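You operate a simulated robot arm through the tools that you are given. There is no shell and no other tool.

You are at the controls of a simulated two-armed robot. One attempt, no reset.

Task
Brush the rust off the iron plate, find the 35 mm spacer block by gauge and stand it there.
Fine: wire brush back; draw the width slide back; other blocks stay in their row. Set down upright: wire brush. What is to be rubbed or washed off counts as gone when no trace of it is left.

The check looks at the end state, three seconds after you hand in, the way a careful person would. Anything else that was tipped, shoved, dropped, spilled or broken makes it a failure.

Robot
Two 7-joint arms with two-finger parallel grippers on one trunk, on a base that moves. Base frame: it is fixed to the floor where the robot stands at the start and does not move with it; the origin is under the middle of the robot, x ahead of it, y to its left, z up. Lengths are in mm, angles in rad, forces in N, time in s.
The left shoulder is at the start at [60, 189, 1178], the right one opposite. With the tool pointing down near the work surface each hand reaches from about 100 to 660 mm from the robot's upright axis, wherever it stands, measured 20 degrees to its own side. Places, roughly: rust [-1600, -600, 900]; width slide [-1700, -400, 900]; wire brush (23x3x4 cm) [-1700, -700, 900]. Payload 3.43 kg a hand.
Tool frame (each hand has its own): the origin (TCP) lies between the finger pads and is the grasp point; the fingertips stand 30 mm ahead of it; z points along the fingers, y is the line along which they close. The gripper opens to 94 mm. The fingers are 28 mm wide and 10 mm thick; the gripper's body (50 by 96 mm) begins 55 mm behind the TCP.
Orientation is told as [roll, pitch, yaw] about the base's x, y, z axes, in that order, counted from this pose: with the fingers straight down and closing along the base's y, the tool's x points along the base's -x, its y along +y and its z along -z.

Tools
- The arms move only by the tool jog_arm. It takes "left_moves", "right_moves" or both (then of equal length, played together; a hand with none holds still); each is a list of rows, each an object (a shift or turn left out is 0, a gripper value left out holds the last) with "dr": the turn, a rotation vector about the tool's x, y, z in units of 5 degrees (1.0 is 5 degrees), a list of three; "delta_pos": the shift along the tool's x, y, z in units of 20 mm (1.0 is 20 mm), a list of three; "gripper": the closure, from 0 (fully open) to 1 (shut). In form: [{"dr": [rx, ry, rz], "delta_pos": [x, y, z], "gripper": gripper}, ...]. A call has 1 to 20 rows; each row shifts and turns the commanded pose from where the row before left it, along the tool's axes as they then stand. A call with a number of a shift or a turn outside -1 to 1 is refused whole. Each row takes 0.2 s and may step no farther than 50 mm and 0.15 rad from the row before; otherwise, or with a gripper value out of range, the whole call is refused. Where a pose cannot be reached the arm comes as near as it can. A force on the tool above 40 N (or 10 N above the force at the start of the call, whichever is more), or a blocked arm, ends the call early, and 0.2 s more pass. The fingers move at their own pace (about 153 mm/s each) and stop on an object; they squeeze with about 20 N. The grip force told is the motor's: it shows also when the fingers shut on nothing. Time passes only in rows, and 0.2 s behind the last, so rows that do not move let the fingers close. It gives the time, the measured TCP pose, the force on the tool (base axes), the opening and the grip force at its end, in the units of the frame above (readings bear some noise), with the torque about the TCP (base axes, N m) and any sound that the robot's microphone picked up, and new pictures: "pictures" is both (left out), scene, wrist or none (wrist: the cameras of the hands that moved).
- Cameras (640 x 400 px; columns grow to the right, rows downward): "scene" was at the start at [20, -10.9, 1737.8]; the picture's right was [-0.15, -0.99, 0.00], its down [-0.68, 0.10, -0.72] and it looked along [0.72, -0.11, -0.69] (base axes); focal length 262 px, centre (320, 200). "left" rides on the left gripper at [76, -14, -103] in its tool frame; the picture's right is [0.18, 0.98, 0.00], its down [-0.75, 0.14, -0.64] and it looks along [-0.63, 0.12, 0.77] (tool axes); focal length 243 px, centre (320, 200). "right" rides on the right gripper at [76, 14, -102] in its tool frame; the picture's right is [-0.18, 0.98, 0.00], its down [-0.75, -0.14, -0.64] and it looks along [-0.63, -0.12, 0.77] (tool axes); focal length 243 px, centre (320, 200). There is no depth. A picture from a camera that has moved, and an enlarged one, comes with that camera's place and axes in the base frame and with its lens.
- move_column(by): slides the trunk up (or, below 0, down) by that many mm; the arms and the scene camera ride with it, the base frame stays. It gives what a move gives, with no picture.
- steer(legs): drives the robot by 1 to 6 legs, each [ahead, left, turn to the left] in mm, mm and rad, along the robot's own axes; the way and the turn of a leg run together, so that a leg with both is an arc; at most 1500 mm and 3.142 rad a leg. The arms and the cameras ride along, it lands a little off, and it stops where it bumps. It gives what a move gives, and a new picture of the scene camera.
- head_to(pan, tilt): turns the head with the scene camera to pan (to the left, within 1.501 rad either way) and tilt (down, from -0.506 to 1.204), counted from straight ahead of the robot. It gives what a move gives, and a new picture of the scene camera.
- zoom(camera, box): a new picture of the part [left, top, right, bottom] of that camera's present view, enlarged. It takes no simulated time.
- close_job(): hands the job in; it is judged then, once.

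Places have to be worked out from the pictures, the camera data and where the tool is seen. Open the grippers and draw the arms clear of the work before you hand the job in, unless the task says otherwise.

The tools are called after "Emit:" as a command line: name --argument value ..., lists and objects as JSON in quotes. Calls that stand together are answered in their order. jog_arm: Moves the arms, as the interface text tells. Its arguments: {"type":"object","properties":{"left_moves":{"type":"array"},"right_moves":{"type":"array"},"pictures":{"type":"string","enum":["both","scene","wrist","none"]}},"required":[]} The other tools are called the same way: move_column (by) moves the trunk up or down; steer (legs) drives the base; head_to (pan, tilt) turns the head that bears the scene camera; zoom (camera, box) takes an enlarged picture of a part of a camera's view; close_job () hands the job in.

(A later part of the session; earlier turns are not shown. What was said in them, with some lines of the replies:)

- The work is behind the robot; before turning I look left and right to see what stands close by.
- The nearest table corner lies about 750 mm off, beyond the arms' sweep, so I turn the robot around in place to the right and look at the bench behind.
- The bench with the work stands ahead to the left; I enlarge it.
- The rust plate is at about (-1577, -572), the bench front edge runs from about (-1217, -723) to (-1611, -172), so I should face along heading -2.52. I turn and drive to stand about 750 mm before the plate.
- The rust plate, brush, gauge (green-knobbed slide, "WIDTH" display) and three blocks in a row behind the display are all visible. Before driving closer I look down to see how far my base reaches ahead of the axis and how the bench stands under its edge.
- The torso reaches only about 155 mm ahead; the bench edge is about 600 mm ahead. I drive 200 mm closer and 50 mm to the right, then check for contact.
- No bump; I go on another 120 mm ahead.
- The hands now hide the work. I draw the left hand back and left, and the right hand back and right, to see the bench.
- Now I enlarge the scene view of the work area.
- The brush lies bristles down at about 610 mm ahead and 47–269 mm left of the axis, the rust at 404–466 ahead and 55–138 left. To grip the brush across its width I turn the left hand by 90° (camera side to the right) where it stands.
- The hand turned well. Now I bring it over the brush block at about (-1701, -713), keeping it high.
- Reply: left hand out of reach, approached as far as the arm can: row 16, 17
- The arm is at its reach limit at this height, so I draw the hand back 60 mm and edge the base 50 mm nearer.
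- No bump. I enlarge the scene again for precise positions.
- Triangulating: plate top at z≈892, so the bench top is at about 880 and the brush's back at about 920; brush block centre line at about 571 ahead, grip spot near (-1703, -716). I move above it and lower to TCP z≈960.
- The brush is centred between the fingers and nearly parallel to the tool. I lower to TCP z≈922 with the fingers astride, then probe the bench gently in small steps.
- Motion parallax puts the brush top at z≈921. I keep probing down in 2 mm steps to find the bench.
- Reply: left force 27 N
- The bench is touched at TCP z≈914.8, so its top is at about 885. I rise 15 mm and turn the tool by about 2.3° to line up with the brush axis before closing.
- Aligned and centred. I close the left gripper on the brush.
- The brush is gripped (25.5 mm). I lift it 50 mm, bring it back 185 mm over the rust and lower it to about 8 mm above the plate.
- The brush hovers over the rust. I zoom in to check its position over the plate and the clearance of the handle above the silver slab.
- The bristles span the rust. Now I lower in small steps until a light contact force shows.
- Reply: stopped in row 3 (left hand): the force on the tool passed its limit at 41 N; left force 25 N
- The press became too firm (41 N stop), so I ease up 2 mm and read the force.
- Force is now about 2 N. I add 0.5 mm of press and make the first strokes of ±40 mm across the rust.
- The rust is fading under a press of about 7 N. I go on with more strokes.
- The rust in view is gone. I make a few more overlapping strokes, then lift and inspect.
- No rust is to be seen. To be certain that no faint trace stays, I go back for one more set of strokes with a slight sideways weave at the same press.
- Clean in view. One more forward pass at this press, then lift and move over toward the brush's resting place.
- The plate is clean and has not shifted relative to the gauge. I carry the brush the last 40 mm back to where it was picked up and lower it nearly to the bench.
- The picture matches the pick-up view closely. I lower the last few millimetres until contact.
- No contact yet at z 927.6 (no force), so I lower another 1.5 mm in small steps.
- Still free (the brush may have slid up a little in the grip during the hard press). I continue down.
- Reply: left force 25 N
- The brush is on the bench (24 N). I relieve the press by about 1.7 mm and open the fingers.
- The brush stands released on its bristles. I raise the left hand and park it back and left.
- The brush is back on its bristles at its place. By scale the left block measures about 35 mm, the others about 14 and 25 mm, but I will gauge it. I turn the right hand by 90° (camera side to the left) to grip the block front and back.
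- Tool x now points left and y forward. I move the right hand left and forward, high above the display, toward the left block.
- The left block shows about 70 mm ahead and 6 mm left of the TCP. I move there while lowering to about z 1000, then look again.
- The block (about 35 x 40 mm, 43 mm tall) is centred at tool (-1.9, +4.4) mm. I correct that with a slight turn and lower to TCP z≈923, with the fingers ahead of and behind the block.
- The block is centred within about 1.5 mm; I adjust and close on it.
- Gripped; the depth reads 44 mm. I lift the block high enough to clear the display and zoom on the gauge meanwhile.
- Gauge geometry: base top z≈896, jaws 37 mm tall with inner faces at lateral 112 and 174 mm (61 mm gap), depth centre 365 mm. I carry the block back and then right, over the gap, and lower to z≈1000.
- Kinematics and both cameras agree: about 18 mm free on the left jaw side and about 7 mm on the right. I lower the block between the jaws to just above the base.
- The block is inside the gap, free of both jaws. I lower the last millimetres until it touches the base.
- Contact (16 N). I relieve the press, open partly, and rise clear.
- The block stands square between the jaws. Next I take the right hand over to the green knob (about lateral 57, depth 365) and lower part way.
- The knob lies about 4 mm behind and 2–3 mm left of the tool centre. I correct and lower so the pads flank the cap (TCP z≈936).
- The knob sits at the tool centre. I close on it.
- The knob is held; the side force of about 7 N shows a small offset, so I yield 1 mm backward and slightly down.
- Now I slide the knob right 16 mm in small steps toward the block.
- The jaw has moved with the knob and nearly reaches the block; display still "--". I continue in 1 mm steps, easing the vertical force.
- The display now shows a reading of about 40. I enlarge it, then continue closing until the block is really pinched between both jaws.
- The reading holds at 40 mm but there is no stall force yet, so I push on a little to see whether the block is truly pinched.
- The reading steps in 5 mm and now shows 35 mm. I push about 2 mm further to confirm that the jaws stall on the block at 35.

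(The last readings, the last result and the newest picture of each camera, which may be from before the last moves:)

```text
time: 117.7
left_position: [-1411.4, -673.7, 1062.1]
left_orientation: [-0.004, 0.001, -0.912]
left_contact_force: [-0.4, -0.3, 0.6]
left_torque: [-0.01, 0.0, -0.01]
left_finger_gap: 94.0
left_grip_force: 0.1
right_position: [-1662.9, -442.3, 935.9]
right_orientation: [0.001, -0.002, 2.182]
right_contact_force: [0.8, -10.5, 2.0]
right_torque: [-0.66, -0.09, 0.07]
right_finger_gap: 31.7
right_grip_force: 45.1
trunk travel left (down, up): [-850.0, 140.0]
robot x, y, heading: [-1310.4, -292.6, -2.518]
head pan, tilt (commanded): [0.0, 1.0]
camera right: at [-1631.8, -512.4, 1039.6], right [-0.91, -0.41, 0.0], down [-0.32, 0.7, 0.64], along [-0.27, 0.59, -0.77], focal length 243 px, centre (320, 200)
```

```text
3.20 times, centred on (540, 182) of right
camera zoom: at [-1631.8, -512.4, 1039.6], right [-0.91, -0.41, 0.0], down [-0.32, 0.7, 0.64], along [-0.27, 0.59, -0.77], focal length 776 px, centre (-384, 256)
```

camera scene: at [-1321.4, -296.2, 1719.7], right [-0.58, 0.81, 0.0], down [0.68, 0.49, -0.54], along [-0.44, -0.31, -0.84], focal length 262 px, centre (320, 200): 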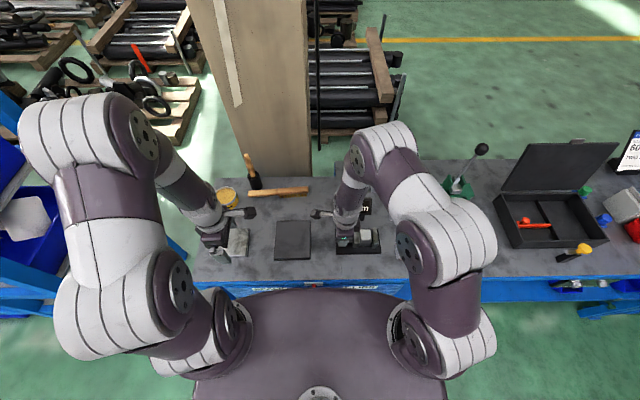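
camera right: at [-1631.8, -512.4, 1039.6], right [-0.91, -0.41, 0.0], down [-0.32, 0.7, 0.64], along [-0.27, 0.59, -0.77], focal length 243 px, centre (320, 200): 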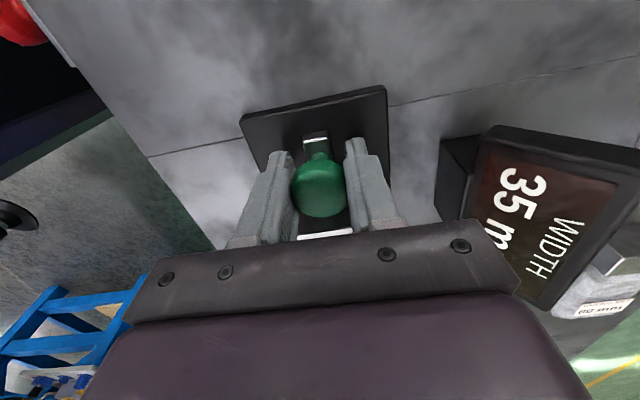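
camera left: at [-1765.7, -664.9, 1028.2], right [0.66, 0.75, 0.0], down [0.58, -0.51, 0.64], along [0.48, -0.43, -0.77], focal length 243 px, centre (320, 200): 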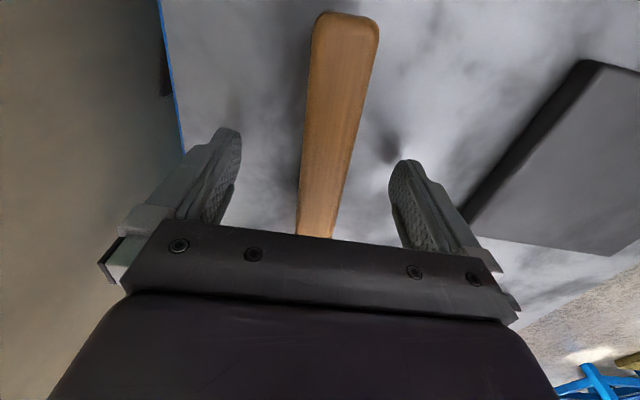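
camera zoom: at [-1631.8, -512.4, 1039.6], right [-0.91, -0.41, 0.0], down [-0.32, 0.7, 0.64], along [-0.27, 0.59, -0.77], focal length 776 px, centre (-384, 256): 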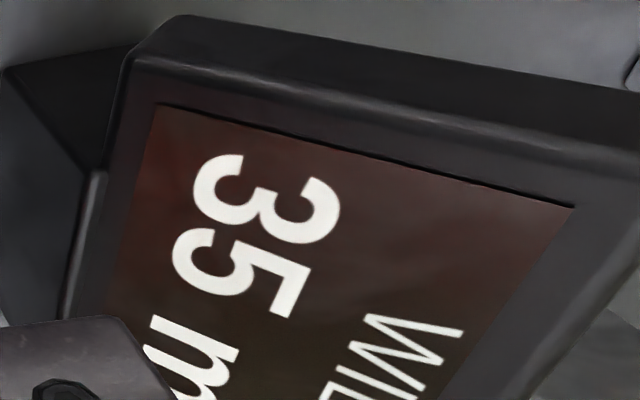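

Jaws stall on the block at 35 mm, so this is the right block. I draw the slide back left by the full 26 mm.

Emit:
jog_arm --right_moves '[{"delta_pos": [0.1, 0, 0]}, {"delta_pos": [0.2, 0, 0]}, {"delta_pos": [0.2, 0, 0]}, {"delta_pos": [0.2, 0, 0]}, {"delta_pos": [0.2, 0, 0]}, {"delta_pos": [0.2, 0, 0]}, {"delta_pos": [0.15, 0, 0]}, {"delta_pos": [0.05, 0, 0]}, {"delta_pos": [0, 0, 0]}]' --pictures "both"

Emit:
zoom --camera "scene" --box '[325, 215, 389, 255]'

```text
time: 119.7
left_position: [-1412.9, -671.5, 1063.3]
left_orientation: [-0.007, 0.003, -0.913]
left_contact_force: [0.3, -0.1, 0.3]
left_torque: [0.02, -0.01, 0.0]
left_finger_gap: 93.8
left_grip_force: 0.1
right_position: [-1649.0, -461.4, 936.7]
right_orientation: [-0.002, -0.001, 2.184]
right_contact_force: [0.2, -0.2, 5.3]
right_torque: [0.11, -0.13, 0.04]
right_finger_gap: 31.8
right_grip_force: 45.1
trunk travel left (down, up): [-850.0, 140.0]
robot x, y, heading: [-1313.7, -291.4, -2.519]
head pan, tilt (commanded): [0.0, 1.0]
camera scene: at [-1322.4, -296.3, 1719.5], right [-0.58, 0.81, 0.0], down [0.68, 0.49, -0.54], along [-0.44, -0.31, -0.84], focal length 262 px, centre (320, 200)
camera right: at [-1617.1, -532.4, 1039.6], right [-0.91, -0.41, 0.0], down [-0.32, 0.7, 0.64], along [-0.27, 0.59, -0.77], focal length 243 px, centre (320, 200)
```

scene: 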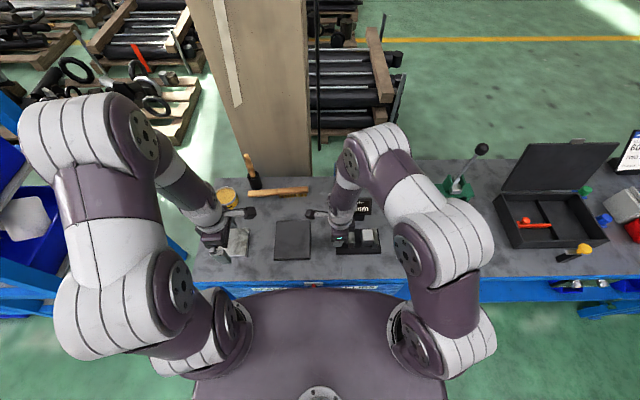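
right: 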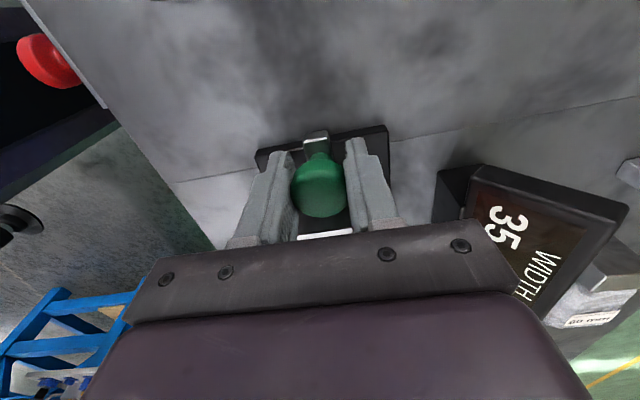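

```text
10.00 times, centred on (357, 235) of scene
camera zoom: at [-1322.4, -296.3, 1719.5], right [-0.58, 0.81, 0.0], down [0.68, 0.49, -0.54], along [-0.44, -0.31, -0.84], focal length 2623 px, centre (-50, -150)
```

zoom: 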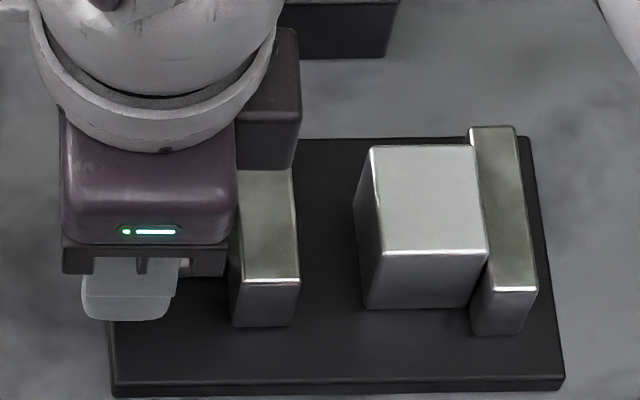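

The slide is back at its start, the gauge has not moved, and the display shows 35. I open the fingers and rise off the knob.

Emit:
jog_arm --right_moves '[{"gripper": 0.5}, {"gripper": 0.3}, {"gripper": 0.3}, {"delta_pos": [0, 0, -0.5]}, {"delta_pos": [0, 0, -1]}, {"delta_pos": [0, 0, -1]}, {"delta_pos": [0, 0, -1]}, {"delta_pos": [0, 0, -1]}, {"delta_pos": [0, 0, -1]}, {"delta_pos": [-0.95, 0.1, 0]}, {"delta_pos": [-0.95, 0.1, 0]}, {"delta_pos": [-0.95, 0, 0]}, {"delta_pos": [-0.95, 0, 0]}, {"delta_pos": [-0.95, 0, 0]}, {"delta_pos": [0, 0, 1]}, {"delta_pos": [0, 0, 0.5]}, {"delta_pos": [0, 0, 0]}]' --pictures "both"

Emit:
zoom --camera "scene" --box '[325, 215, 389, 255]'

Emit:
zoom --camera "right" --box '[200, 60, 440, 210]'

```text
time: 123.3
left_position: [-1412.2, -671.5, 1063.4]
left_orientation: [-0.005, 0.003, -0.91]
left_contact_force: [0.5, -0.5, -0.4]
left_torque: [0.02, 0.04, -0.03]
left_finger_gap: 94.1
left_grip_force: 0.0
right_position: [-1706.5, -385.8, 1017.9]
right_orientation: [0.0, -0.002, 2.183]
right_contact_force: [0.2, 0.3, 0.5]
right_torque: [-0.05, 0.02, -0.02]
right_finger_gap: 65.7
right_grip_force: 0.1
trunk travel left (down, up): [-850.0, 140.0]
robot x, y, heading: [-1313.8, -290.6, -2.524]
head pan, tilt (commanded): [0.0, 1.0]
camera scene: at [-1322.4, -296.0, 1719.5], right [-0.58, 0.81, 0.0], down [0.68, 0.49, -0.54], along [-0.44, -0.31, -0.84], focal length 262 px, centre (320, 200)
camera right: at [-1674.4, -457.0, 1120.2], right [-0.91, -0.41, 0.0], down [-0.32, 0.7, 0.64], along [-0.27, 0.58, -0.77], focal length 243 px, centre (320, 200)
```

scene: 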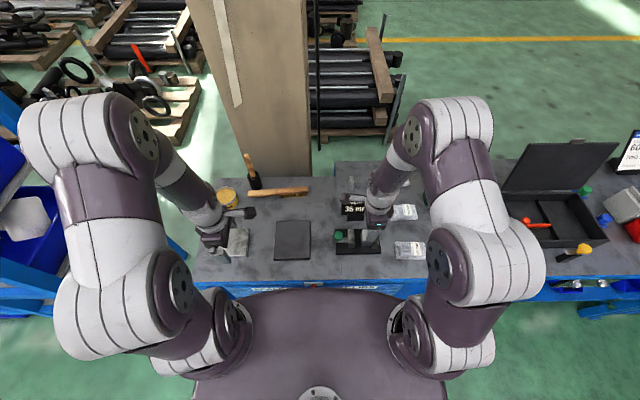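
right: 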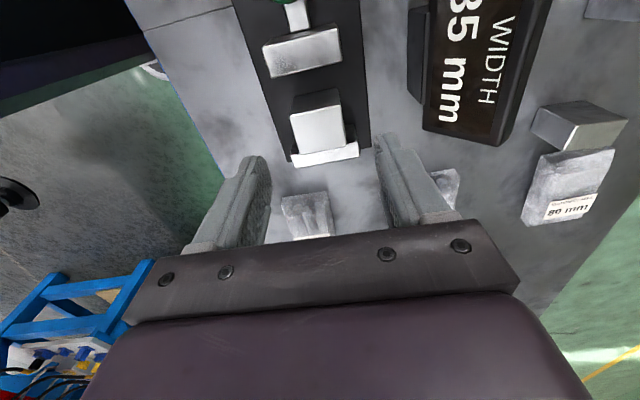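

```text
10.00 times, centred on (357, 235) of scene
camera zoom: at [-1322.4, -296.0, 1719.5], right [-0.58, 0.81, 0.0], down [0.68, 0.49, -0.54], along [-0.44, -0.31, -0.84], focal length 2623 px, centre (-50, -150)
```

zoom: 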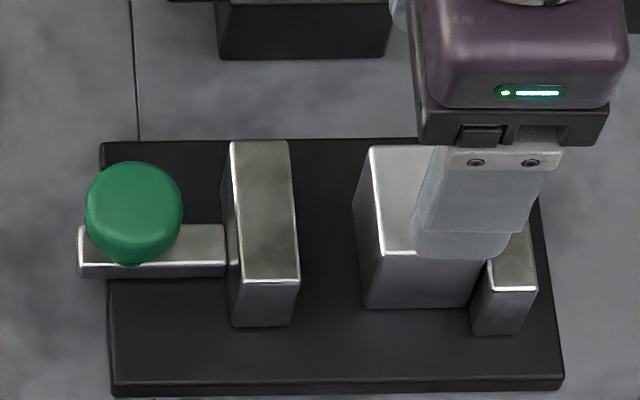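

```text
2.67 times, centred on (320, 135) of right
camera zoom: at [-1674.4, -457.0, 1120.2], right [-0.91, -0.41, 0.0], down [-0.32, 0.7, 0.64], along [-0.27, 0.58, -0.77], focal length 647 px, centre (320, 373)
```

zoom: 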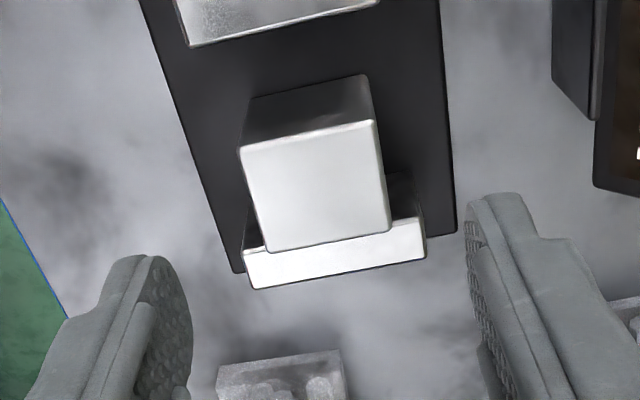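

Slide and knob match the starting picture exactly. I now lower the right hand around the block again, with a tiny correction, and look.

Emit:
jog_arm --right_moves '[{"delta_pos": [-0.04, -0.08, 0]}, {"delta_pos": [0, 0, 1]}, {"delta_pos": [0, 0, 0.8]}, {"delta_pos": [0, 0, 0.7]}, {"delta_pos": [0, 0, 0.7]}, {"delta_pos": [0, 0, 0.6]}, {"delta_pos": [0, 0, 0.28]}, {"delta_pos": [0, 0, 0]}]' --pictures "both"

Emit:
zoom --camera "scene" --box '[333, 220, 397, 260]'

Emit:
zoom --camera "right" --box '[220, 100, 412, 220]'

```text
time: 125.1
left_position: [-1412.5, -672.6, 1064.1]
left_orientation: [-0.006, 0.001, -0.911]
left_contact_force: [0.5, 0.7, 0.6]
left_torque: [0.01, 0.0, -0.01]
left_finger_gap: 93.8
left_grip_force: 0.1
right_position: [-1705.6, -385.1, 933.7]
right_orientation: [0.001, 0.0, 2.184]
right_contact_force: [0.3, -0.2, -0.3]
right_torque: [-0.03, -0.02, -0.05]
right_finger_gap: 66.0
right_grip_force: 0.0
trunk travel left (down, up): [-850.0, 140.0]
robot x, y, heading: [-1312.3, -295.4, -2.521]
head pan, tilt (commanded): [0.0, 1.0]
camera scene: at [-1322.7, -296.5, 1719.5], right [-0.58, 0.81, 0.0], down [0.68, 0.49, -0.54], along [-0.44, -0.31, -0.84], focal length 262 px, centre (320, 200)
camera right: at [-1673.3, -456.3, 1037.4], right [-0.91, -0.41, 0.0], down [-0.32, 0.7, 0.64], along [-0.27, 0.58, -0.77], focal length 243 px, centre (320, 200)
```

scene: 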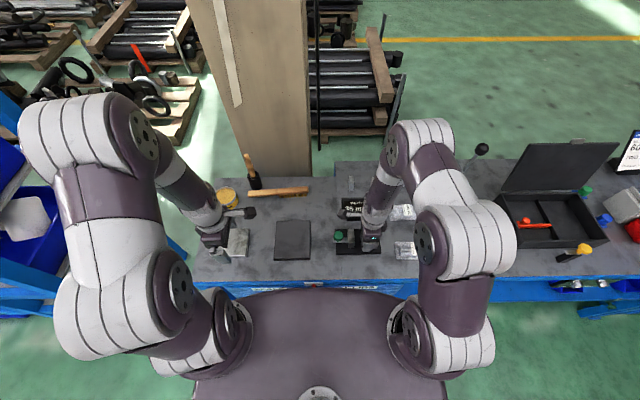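
right: 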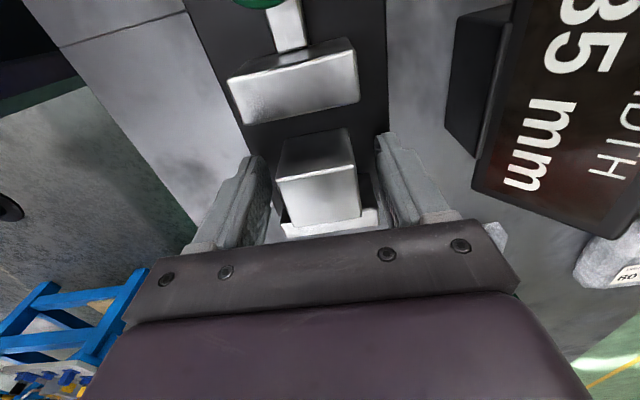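

```text
10.00 times, centred on (365, 240) of scene
camera zoom: at [-1322.7, -296.5, 1719.5], right [-0.58, 0.81, 0.0], down [0.68, 0.49, -0.54], along [-0.44, -0.31, -0.84], focal length 2623 px, centre (-130, -200)
```

zoom: 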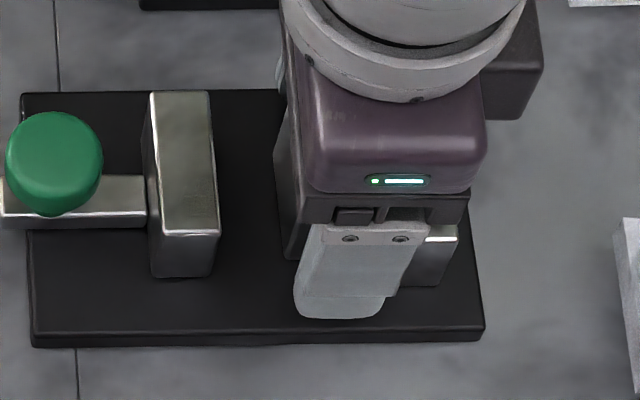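

```text
3.33 times, centred on (316, 160) of right
camera zoom: at [-1673.3, -456.3, 1037.4], right [-0.91, -0.41, 0.0], down [-0.32, 0.7, 0.64], along [-0.27, 0.58, -0.77], focal length 809 px, centre (333, 333)
```

zoom: 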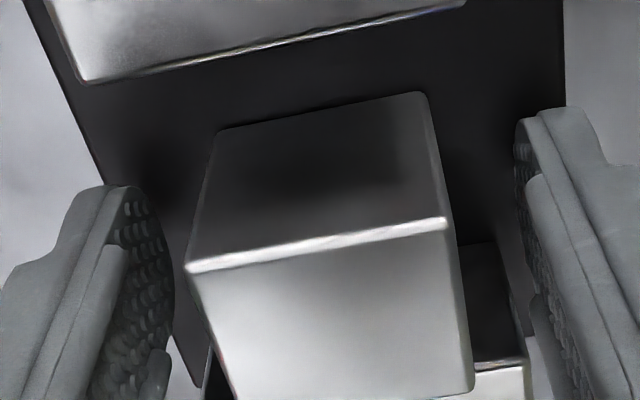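

The block is centred between the pads. I close on it and lift straight up 90 mm.

Emit:
jog_arm --right_moves '[{"delta_pos": [0, -0.03, 0], "gripper": 0.4}, {"gripper": 0.6}, {"gripper": 1}, {"gripper": 1}, {"gripper": 1}]' --pictures "none"

Emit:
jog_arm --right_moves '[{"delta_pos": [0, 0, -0.2]}, {"delta_pos": [0, 0, -0.5]}, {"delta_pos": [0, 0, -1]}, {"delta_pos": [0, 0, -1]}, {"delta_pos": [0, 0, -1]}, {"delta_pos": [0, 0, -1]}, {"delta_pos": [0, 0, 0]}]' --pictures "both"

Emit:
zoom --camera "scene" --box '[325, 200, 405, 250]'

```text
time: 126.3
left_position: [-1412.0, -673.5, 1063.3]
left_orientation: [-0.006, 0.002, -0.912]
left_contact_force: [-0.5, -0.7, 0.7]
left_torque: [-0.02, 0.0, 0.0]
left_finger_gap: 94.0
left_grip_force: 0.1
right_position: [-1704.7, -384.3, 935.0]
right_orientation: [0.0, -0.002, 2.183]
right_contact_force: [0.0, -1.0, 0.1]
right_torque: [-0.03, -0.03, 0.07]
right_finger_gap: 44.4
right_grip_force: 20.1
trunk travel left (down, up): [-850.0, 140.0]
robot x, y, heading: [-1311.5, -293.1, -2.524]
head pan, tilt (commanded): [0.0, 1.0]
```

```text
time: 127.9
left_position: [-1413.0, -671.8, 1063.4]
left_orientation: [-0.005, 0.002, -0.912]
left_contact_force: [0.9, 0.5, -0.1]
left_torque: [-0.02, 0.05, 0.02]
left_finger_gap: 94.0
left_grip_force: 0.0
right_position: [-1705.3, -382.4, 1029.5]
right_orientation: [-0.002, -0.001, 2.182]
right_contact_force: [-0.3, 0.5, -2.3]
right_torque: [0.0, -0.01, -0.03]
right_finger_gap: 44.2
right_grip_force: 19.3
trunk travel left (down, up): [-850.0, 140.0]
robot x, y, heading: [-1313.0, -291.6, -2.52]
head pan, tilt (commanded): [0.0, 1.0]
camera scene: at [-1323.3, -296.7, 1719.5], right [-0.58, 0.81, 0.0], down [0.68, 0.49, -0.54], along [-0.44, -0.31, -0.84], focal length 262 px, centre (320, 200)
camera right: at [-1673.3, -453.7, 1132.3], right [-0.91, -0.41, 0.0], down [-0.32, 0.7, 0.64], along [-0.27, 0.59, -0.77], focal length 243 px, centre (320, 200)
```

scene: 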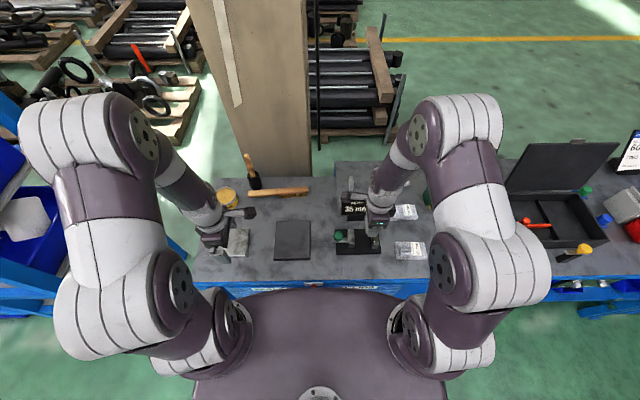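
right: 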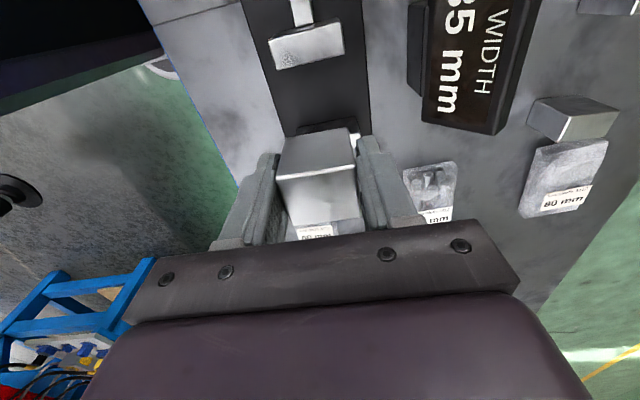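

```text
8.00 times, centred on (365, 225) of scene
camera zoom: at [-1323.3, -296.7, 1719.5], right [-0.58, 0.81, 0.0], down [0.68, 0.49, -0.54], along [-0.44, -0.31, -0.84], focal length 2098 px, centre (-40, 0)
```

zoom: 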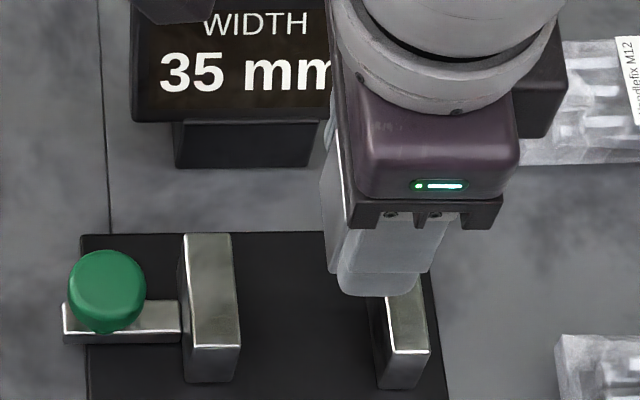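

The block is lifted free of the gauge, which stays put with its slide back. First I move the left hand farther left and back to give the right arm room over the plate.

Emit:
jog_arm --left_moves '[{"delta_pos": [-0.9, 0.5, 0]}, {"delta_pos": [-0.9, 0.5, 0]}, {"delta_pos": [-0.9, 0.5, 0]}, {"delta_pos": [-0.9, 0.5, 0]}, {"delta_pos": [-0.9, 0.5, 0]}, {"delta_pos": [-0.9, 0.5, 0]}, {"delta_pos": [-0.9, 0.5, 0]}]' --pictures "scene"

```text
time: 129.5
left_position: [-1280.0, -726.6, 1061.4]
left_orientation: [-0.004, 0.002, -0.911]
left_contact_force: [0.0, 0.6, 0.1]
left_torque: [-0.03, -0.04, 0.01]
left_finger_gap: 94.0
left_grip_force: 0.0
right_position: [-1703.1, -383.7, 1029.6]
right_orientation: [0.0, -0.001, 2.182]
right_contact_force: [-0.7, -0.8, -1.6]
right_torque: [0.03, -0.05, -0.02]
right_finger_gap: 44.0
right_grip_force: 20.2
trunk travel left (down, up): [-850.0, 140.0]
robot x, y, heading: [-1309.7, -294.3, -2.521]
head pan, tilt (commanded): [0.0, 1.0]
camera scene: at [-1321.8, -297.0, 1719.5], right [-0.58, 0.81, 0.0], down [0.68, 0.49, -0.54], along [-0.44, -0.31, -0.84], focal length 262 px, centre (320, 200)
```

scene: 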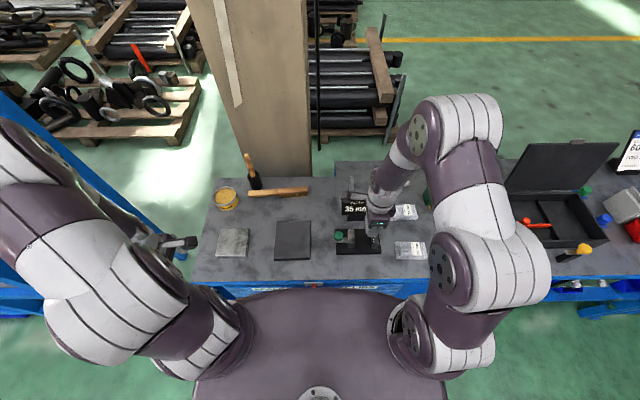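

Now I carry the block left to above the plate's centre (lateral about -97, depth about 371).

Emit:
jog_arm --right_moves '[{"delta_pos": [0.962, 0.03, 0]}, {"delta_pos": [0.962, 0.03, 0]}, {"delta_pos": [0.962, 0.03, 0]}, {"delta_pos": [0.962, 0.03, 0]}, {"delta_pos": [0.962, 0.03, 0]}, {"delta_pos": [0.962, 0.03, 0]}, {"delta_pos": [0.962, 0.03, 0]}, {"delta_pos": [0.962, 0.03, 0]}, {"delta_pos": [0.962, 0.03, 0]}, {"delta_pos": [0.962, 0.03, 0]}, {"delta_pos": [0.962, 0.03, 0]}, {"delta_pos": [0.962, 0.03, 0]}, {"delta_pos": [0.962, 0.03, 0]}, {"delta_pos": [0, 0, 0]}]' --pictures "both"

Emit:
zoom --camera "scene" --box '[215, 175, 375, 275]'

```text
time: 132.5
left_position: [-1281.1, -726.3, 1062.7]
left_orientation: [-0.006, 0.003, -0.912]
left_contact_force: [0.1, 0.1, -0.2]
left_torque: [0.0, -0.01, 0.02]
left_finger_gap: 94.0
left_grip_force: 0.1
right_position: [-1568.8, -592.9, 1028.1]
right_orientation: [-0.001, -0.001, 2.184]
right_contact_force: [-0.1, 0.3, -1.4]
right_torque: [0.0, -0.01, -0.02]
right_finger_gap: 44.5
right_grip_force: 19.7
trunk travel left (down, up): [-850.0, 140.0]
robot x, y, heading: [-1313.8, -294.1, -2.52]
head pan, tilt (commanded): [0.0, 1.0]
camera scene: at [-1323.0, -296.3, 1719.5], right [-0.58, 0.81, 0.0], down [0.68, 0.49, -0.54], along [-0.44, -0.31, -0.84], focal length 262 px, centre (320, 200)
camera right: at [-1536.6, -663.5, 1131.9], right [-0.91, -0.41, 0.0], down [-0.32, 0.7, 0.64], along [-0.27, 0.58, -0.77], focal length 243 px, centre (320, 200)
```

scene: 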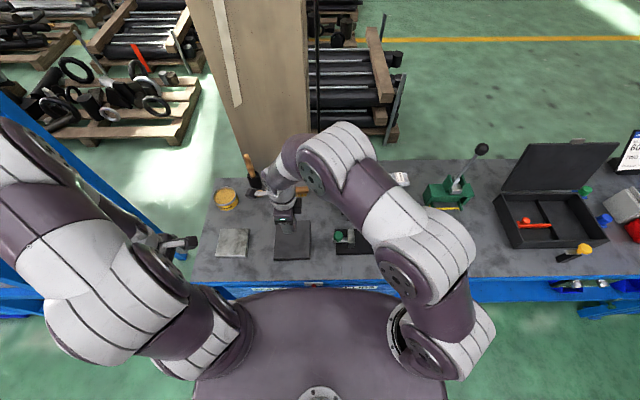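
right: 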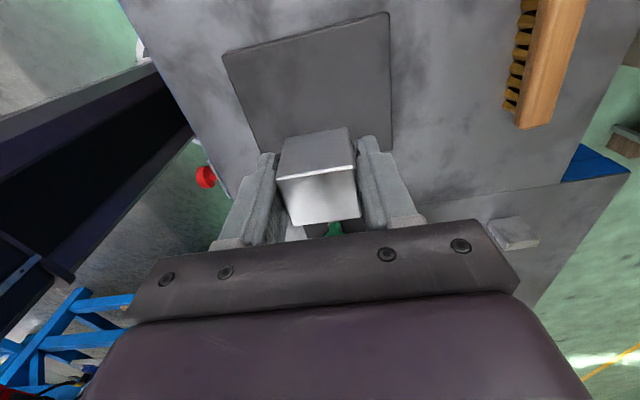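

```text
4.00 times, centred on (295, 225) of scene
camera zoom: at [-1323.0, -296.3, 1719.5], right [-0.58, 0.81, 0.0], down [0.68, 0.49, -0.54], along [-0.44, -0.31, -0.84], focal length 1049 px, centre (420, 100)
```

zoom: 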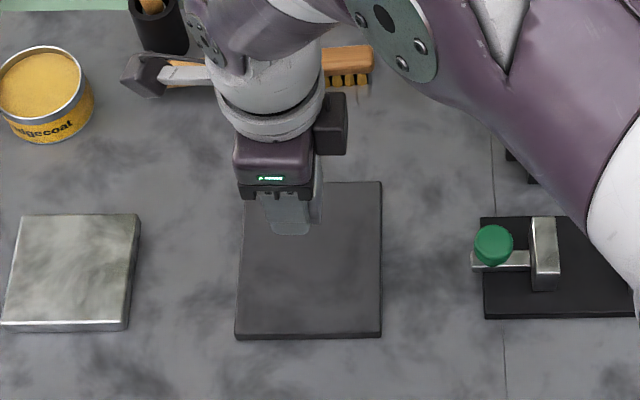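

The block hangs over the middle of the clean plate (TCP at 372, -98). I lower it to just above the plate.

Emit:
jog_arm --right_moves '[{"delta_pos": [0, -0.1, 1]}, {"delta_pos": [0, 0, 1]}, {"delta_pos": [0, 0, 1]}, {"delta_pos": [0, 0, 0.6]}, {"delta_pos": [0, 0, 0.4]}, {"delta_pos": [0, 0, 0]}]' --pictures "both"

Emit:
zoom --camera "scene" --box '[255, 205, 335, 255]'

```text
time: 133.9
left_position: [-1281.6, -726.2, 1061.7]
left_orientation: [-0.006, 0.001, -0.911]
left_contact_force: [-1.3, -0.2, -0.2]
left_torque: [0.0, -0.01, 0.0]
left_finger_gap: 94.2
left_grip_force: 0.2
right_position: [-1569.1, -590.6, 949.8]
right_orientation: [0.0, -0.002, 2.184]
right_contact_force: [0.8, 0.1, -0.9]
right_torque: [-0.02, 0.02, 0.02]
right_finger_gap: 44.1
right_grip_force: 20.1
trunk travel left (down, up): [-850.0, 140.0]
robot x, y, heading: [-1314.0, -291.6, -2.521]
head pan, tilt (commanded): [0.0, 1.0]
camera scene: at [-1322.7, -296.7, 1719.5], right [-0.58, 0.81, 0.0], down [0.68, 0.49, -0.54], along [-0.44, -0.31, -0.84], focal length 262 px, centre (320, 200)
camera right: at [-1536.0, -661.9, 1052.3], right [-0.91, -0.41, 0.0], down [-0.32, 0.7, 0.64], along [-0.27, 0.59, -0.77], focal length 243 px, centre (320, 200)
```

scene: 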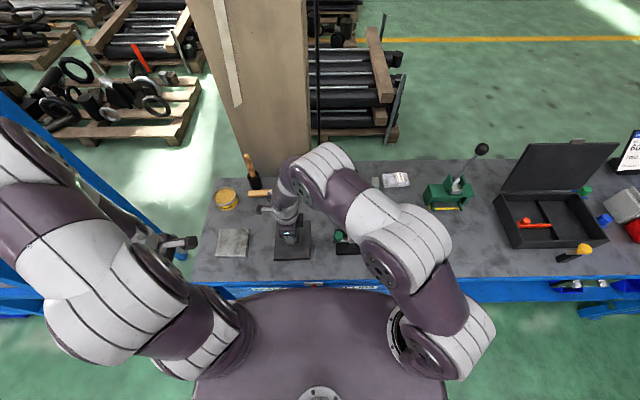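
right: 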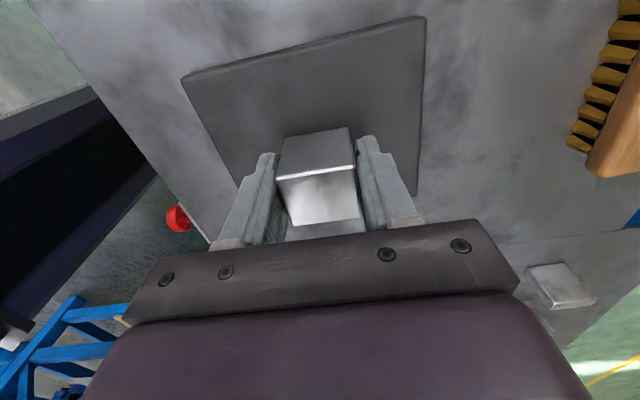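

```text
8.00 times, centred on (295, 230) of scene
camera zoom: at [-1322.7, -296.7, 1719.5], right [-0.58, 0.81, 0.0], down [0.68, 0.49, -0.54], along [-0.44, -0.31, -0.84], focal length 2098 px, centre (520, -40)
```

zoom: 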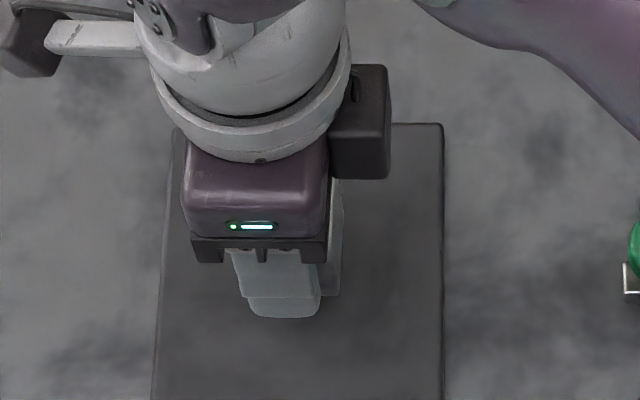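

The block hovers about 9 mm above the plate, well inside its edges. I lower in small steps until it touches.

Emit:
jog_arm --right_moves '[{"delta_pos": [0, 0, 0.2]}, {"delta_pos": [0, 0, 0.1]}, {"delta_pos": [0, 0, 0.05]}, {"delta_pos": [0, 0, 0]}]' --pictures "none"

Emit:
jog_arm --right_moves '[{"delta_pos": [0, 0, 0.05]}, {"delta_pos": [0, 0, 0.05]}, {"delta_pos": [0, 0, 0]}]' --pictures "none"

```text
time: 134.9
left_position: [-1281.0, -726.0, 1061.8]
left_orientation: [-0.006, 0.002, -0.912]
left_contact_force: [0.7, 0.5, -1.3]
left_torque: [0.02, -0.01, -0.01]
left_finger_gap: 93.8
left_grip_force: 0.1
right_position: [-1567.2, -591.7, 942.3]
right_orientation: [-0.001, 0.001, 2.184]
right_contact_force: [0.1, 0.4, -1.9]
right_torque: [0.01, 0.0, -0.01]
right_finger_gap: 43.9
right_grip_force: 19.7
trunk travel left (down, up): [-850.0, 140.0]
robot x, y, heading: [-1315.1, -290.7, -2.52]
head pan, tilt (commanded): [0.0, 1.0]
```

```text
time: 135.7
left_position: [-1281.8, -726.5, 1062.0]
left_orientation: [-0.005, 0.003, -0.909]
left_contact_force: [-0.7, 0.0, 0.0]
left_torque: [0.01, -0.03, -0.03]
left_finger_gap: 93.9
left_grip_force: 0.2
right_position: [-1566.8, -591.9, 940.0]
right_orientation: [0.0, 0.0, 2.181]
right_contact_force: [-0.2, -0.4, -1.4]
right_torque: [0.01, -0.01, 0.0]
right_finger_gap: 44.0
right_grip_force: 19.5
trunk travel left (down, up): [-850.0, 140.0]
robot x, y, heading: [-1314.2, -293.8, -2.519]
head pan, tilt (commanded): [0.0, 1.0]
```

Emit:
jog_arm --right_moves '[{"delta_pos": [0, 0, 0.05]}, {"delta_pos": [0, 0, 0.04]}, {"delta_pos": [0, 0, 0]}]' --pictures "none"

```text
time: 136.5
left_position: [-1280.9, -726.4, 1061.9]
left_orientation: [-0.006, 0.0, -0.911]
left_contact_force: [-0.5, -0.1, -0.3]
left_torque: [-0.02, -0.01, 0.02]
left_finger_gap: 93.9
left_grip_force: 0.0
right_position: [-1566.3, -591.7, 939.5]
right_orientation: [0.0, 0.001, 2.183]
right_contact_force: [-1.8, 1.0, 2.6]
right_torque: [0.11, -0.01, 0.01]
right_finger_gap: 44.3
right_grip_force: 20.5
trunk travel left (down, up): [-850.0, 140.0]
robot x, y, heading: [-1315.9, -293.6, -2.525]
head pan, tilt (commanded): [0.0, 1.0]
```

Contact is light and even. I open the fingers and rise straight up.

Emit:
jog_arm --right_moves '[{"gripper": 0.4}, {"gripper": 0.25}, {"gripper": 0.2}, {"gripper": 0.2}, {"delta_pos": [0, 0, -0.5]}, {"delta_pos": [0, 0, -1]}, {"delta_pos": [0, 0, -1]}, {"delta_pos": [0, 0, -1]}, {"delta_pos": [0, 0, -1]}, {"delta_pos": [0, 0, -1]}, {"delta_pos": [0, 0, -1]}]' --pictures "both"

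Emit:
zoom --camera "scene" --box '[255, 210, 335, 260]'

```text
time: 138.9
left_position: [-1280.5, -725.8, 1062.1]
left_orientation: [-0.005, 0.001, -0.912]
left_contact_force: [0.3, -0.7, 0.4]
left_torque: [0.01, -0.02, -0.02]
left_finger_gap: 93.8
left_grip_force: 0.1
right_position: [-1568.4, -591.0, 1069.8]
right_orientation: [0.001, -0.001, 2.183]
right_contact_force: [-0.2, 0.4, -0.7]
right_torque: [0.02, -0.02, 0.03]
right_finger_gap: 75.1
right_grip_force: 0.1
trunk travel left (down, up): [-850.0, 140.0]
robot x, y, heading: [-1313.1, -294.3, -2.518]
head pan, tilt (commanded): [0.0, 1.0]
camera scene: at [-1322.4, -296.1, 1719.5], right [-0.58, 0.81, 0.0], down [0.68, 0.49, -0.54], along [-0.44, -0.31, -0.84], focal length 262 px, centre (320, 200)
camera right: at [-1535.6, -662.9, 1172.1], right [-0.91, -0.41, 0.0], down [-0.32, 0.7, 0.64], along [-0.27, 0.59, -0.77], focal length 243 px, centre (320, 200)
```

scene: 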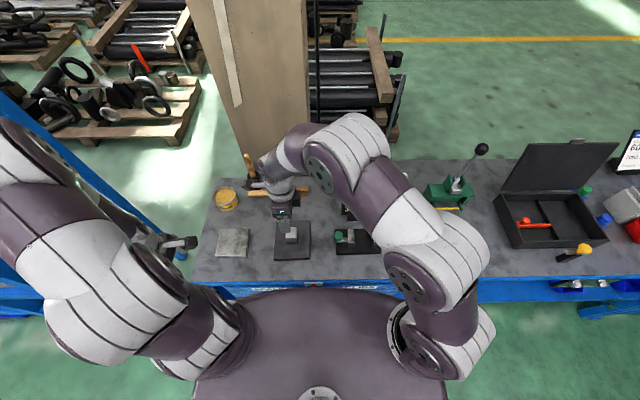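
right: 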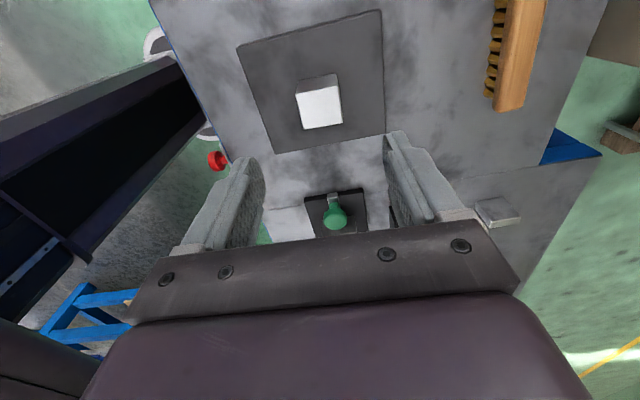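

```text
8.00 times, centred on (295, 235) of scene
camera zoom: at [-1322.4, -296.1, 1719.5], right [-0.58, 0.81, 0.0], down [0.68, 0.49, -0.54], along [-0.44, -0.31, -0.84], focal length 2098 px, centre (520, -80)
```

zoom: 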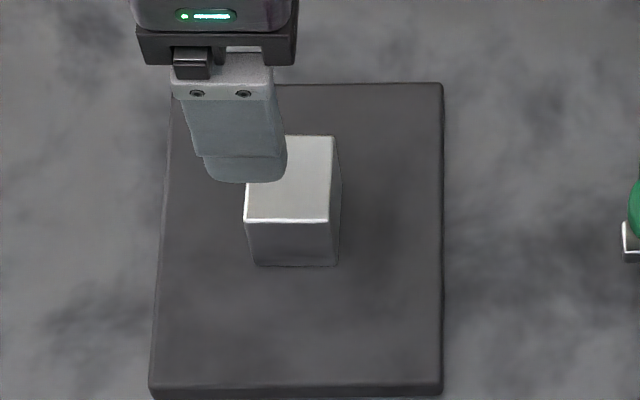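

The block stands upright in the middle of the clean plate. I draw the right hand back and to the right, clear of the work.

Emit:
jog_arm --right_moves '[{"delta_pos": [-1, 0, -0.2]}, {"delta_pos": [-1, 0, -0.2]}, {"delta_pos": [-1, 0, -0.2]}, {"delta_pos": [-1, -0.3, 0]}, {"delta_pos": [-1, -0.3, 0]}, {"delta_pos": [-1, -0.3, 0]}, {"delta_pos": [-1, -0.5, 0]}, {"delta_pos": [-1, -0.5, 0]}, {"delta_pos": [-1, -0.5, 0]}, {"delta_pos": [-1, -0.5, 0]}, {"delta_pos": [-1, -0.5, 0]}, {"delta_pos": [-1, -0.5, 0]}, {"delta_pos": [-1, -0.5, 0]}, {"delta_pos": [-1, -0.5, 0]}, {"delta_pos": [-1, -0.5, 0]}, {"delta_pos": [-1, -0.5, 0], "gripper": 0}, {"delta_pos": [-1, -0.5, 0], "gripper": 0}, {"delta_pos": [-1, -0.5, 0], "gripper": 0}]' --pictures "scene"

Emit:
zoom --camera "scene" --box '[225, 160, 417, 280]'

Emit:
zoom --camera "scene" --box '[235, 165, 331, 225]'

Emit:
zoom --camera "scene" --box '[263, 215, 327, 255]'

```text
time: 142.7
left_position: [-1282.9, -727.2, 1062.5]
left_orientation: [-0.006, 0.0, -0.912]
left_contact_force: [0.1, 0.2, -0.7]
left_torque: [-0.01, -0.04, -0.01]
left_finger_gap: 93.9
left_grip_force: 0.0
right_position: [-1660.7, -218.5, 1080.6]
right_orientation: [0.0, -0.001, 2.184]
right_contact_force: [-0.5, -0.4, 0.2]
right_torque: [-0.04, 0.02, -0.03]
right_finger_gap: 94.1
right_grip_force: 0.1
trunk travel left (down, up): [-850.0, 140.0]
robot x, y, heading: [-1313.9, -290.1, -2.519]
head pan, tilt (commanded): [0.0, 1.0]
camera scene: at [-1322.8, -295.6, 1719.5], right [-0.58, 0.81, 0.0], down [0.68, 0.49, -0.54], along [-0.44, -0.31, -0.84], focal length 262 px, centre (320, 200)
```

scene: 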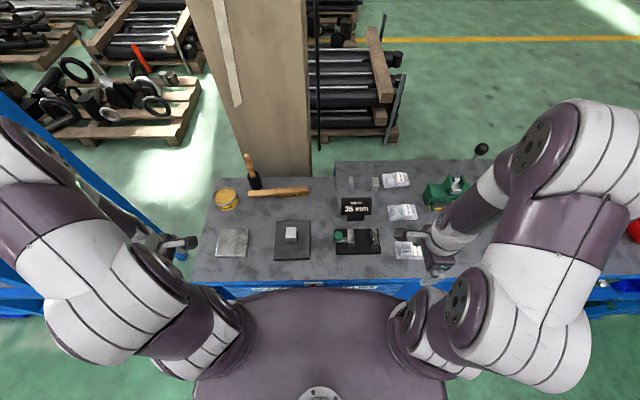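

```text
3.33 times, centred on (321, 220) of scene
camera zoom: at [-1322.8, -295.6, 1719.5], right [-0.58, 0.81, 0.0], down [0.68, 0.49, -0.54], along [-0.44, -0.31, -0.84], focal length 874 px, centre (317, 133)
```

zoom: 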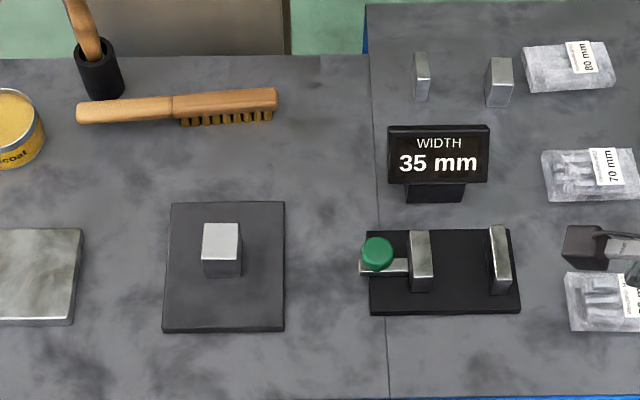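

```text
6.67 times, centred on (283, 195) of scene
camera zoom: at [-1322.8, -295.6, 1719.5], right [-0.58, 0.81, 0.0], down [0.68, 0.49, -0.54], along [-0.44, -0.31, -0.84], focal length 1748 px, centre (567, 233)
```

zoom: 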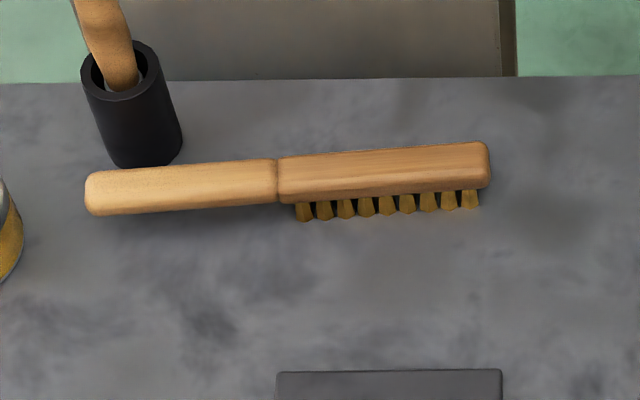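

```text
10.00 times, centred on (295, 235) of scene
camera zoom: at [-1322.8, -295.6, 1719.5], right [-0.58, 0.81, 0.0], down [0.68, 0.49, -0.54], along [-0.44, -0.31, -0.84], focal length 2623 px, centre (570, -150)
```

zoom: 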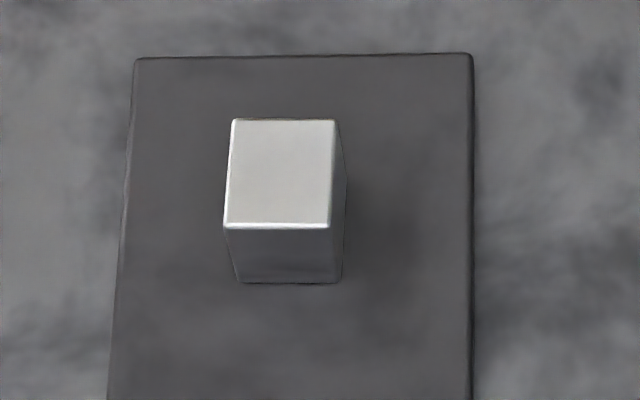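

Everything looks in place: block upright on the plate, slide back, other two blocks in their row, brush on its bristles. One last close look at the plate for any trace of rust.

Emit:
zoom --camera "scene" --box '[272, 238, 312, 263]'

Emit:
zoom --camera "scene" --box '[272, 218, 312, 243]'

```text
16.00 times, centred on (292, 250) of scene
camera zoom: at [-1322.8, -295.6, 1719.5], right [-0.58, 0.81, 0.0], down [0.68, 0.49, -0.54], along [-0.44, -0.31, -0.84], focal length 4196 px, centre (768, -608)
```

zoom: 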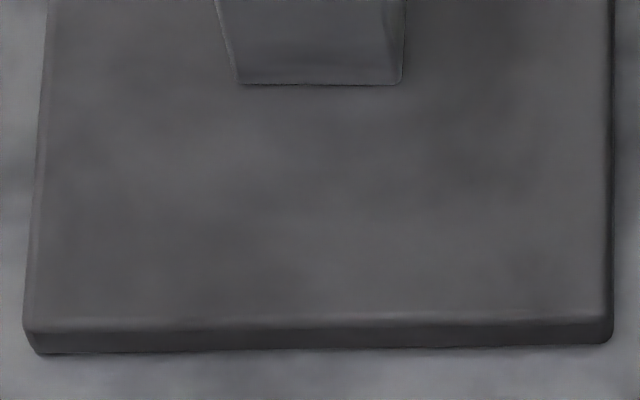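

```text
16.00 times, centred on (292, 230) of scene
camera zoom: at [-1322.8, -295.6, 1719.5], right [-0.58, 0.81, 0.0], down [0.68, 0.49, -0.54], along [-0.44, -0.31, -0.84], focal length 4196 px, centre (768, -288)
```

zoom: 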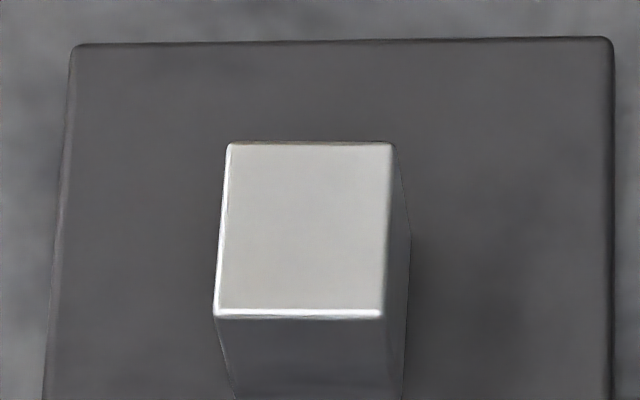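

The plate shows no trace of rust. The block stands on it, both grippers are open and the arms are clear, so I hand the job in.

Emit:
close_job

```text
The job is handed in.
```

The job is handed in, and I don't have a result back yet. At hand-in the end state was:

- **Rust:** brushed off the iron plate. Close-up pictures showed no trace left.
- **Spacer block:** the left-hand block of the three closed at 35 mm on the gauge. It now stands upright near the middle of the plate.
- **Wire brush:** back in its place, standing on its bristles. It lies turned about 4° from how it lay before, with the handle end roughly 10 mm nearer the front of the bench.
- **Width slide:** drawn back to where it started. The gauge did not shift, and its display still shows 35 mm.
- **Other blocks:** the other two were not touched and are still in their row.

Both grippers are open and both arms are clear of the work.
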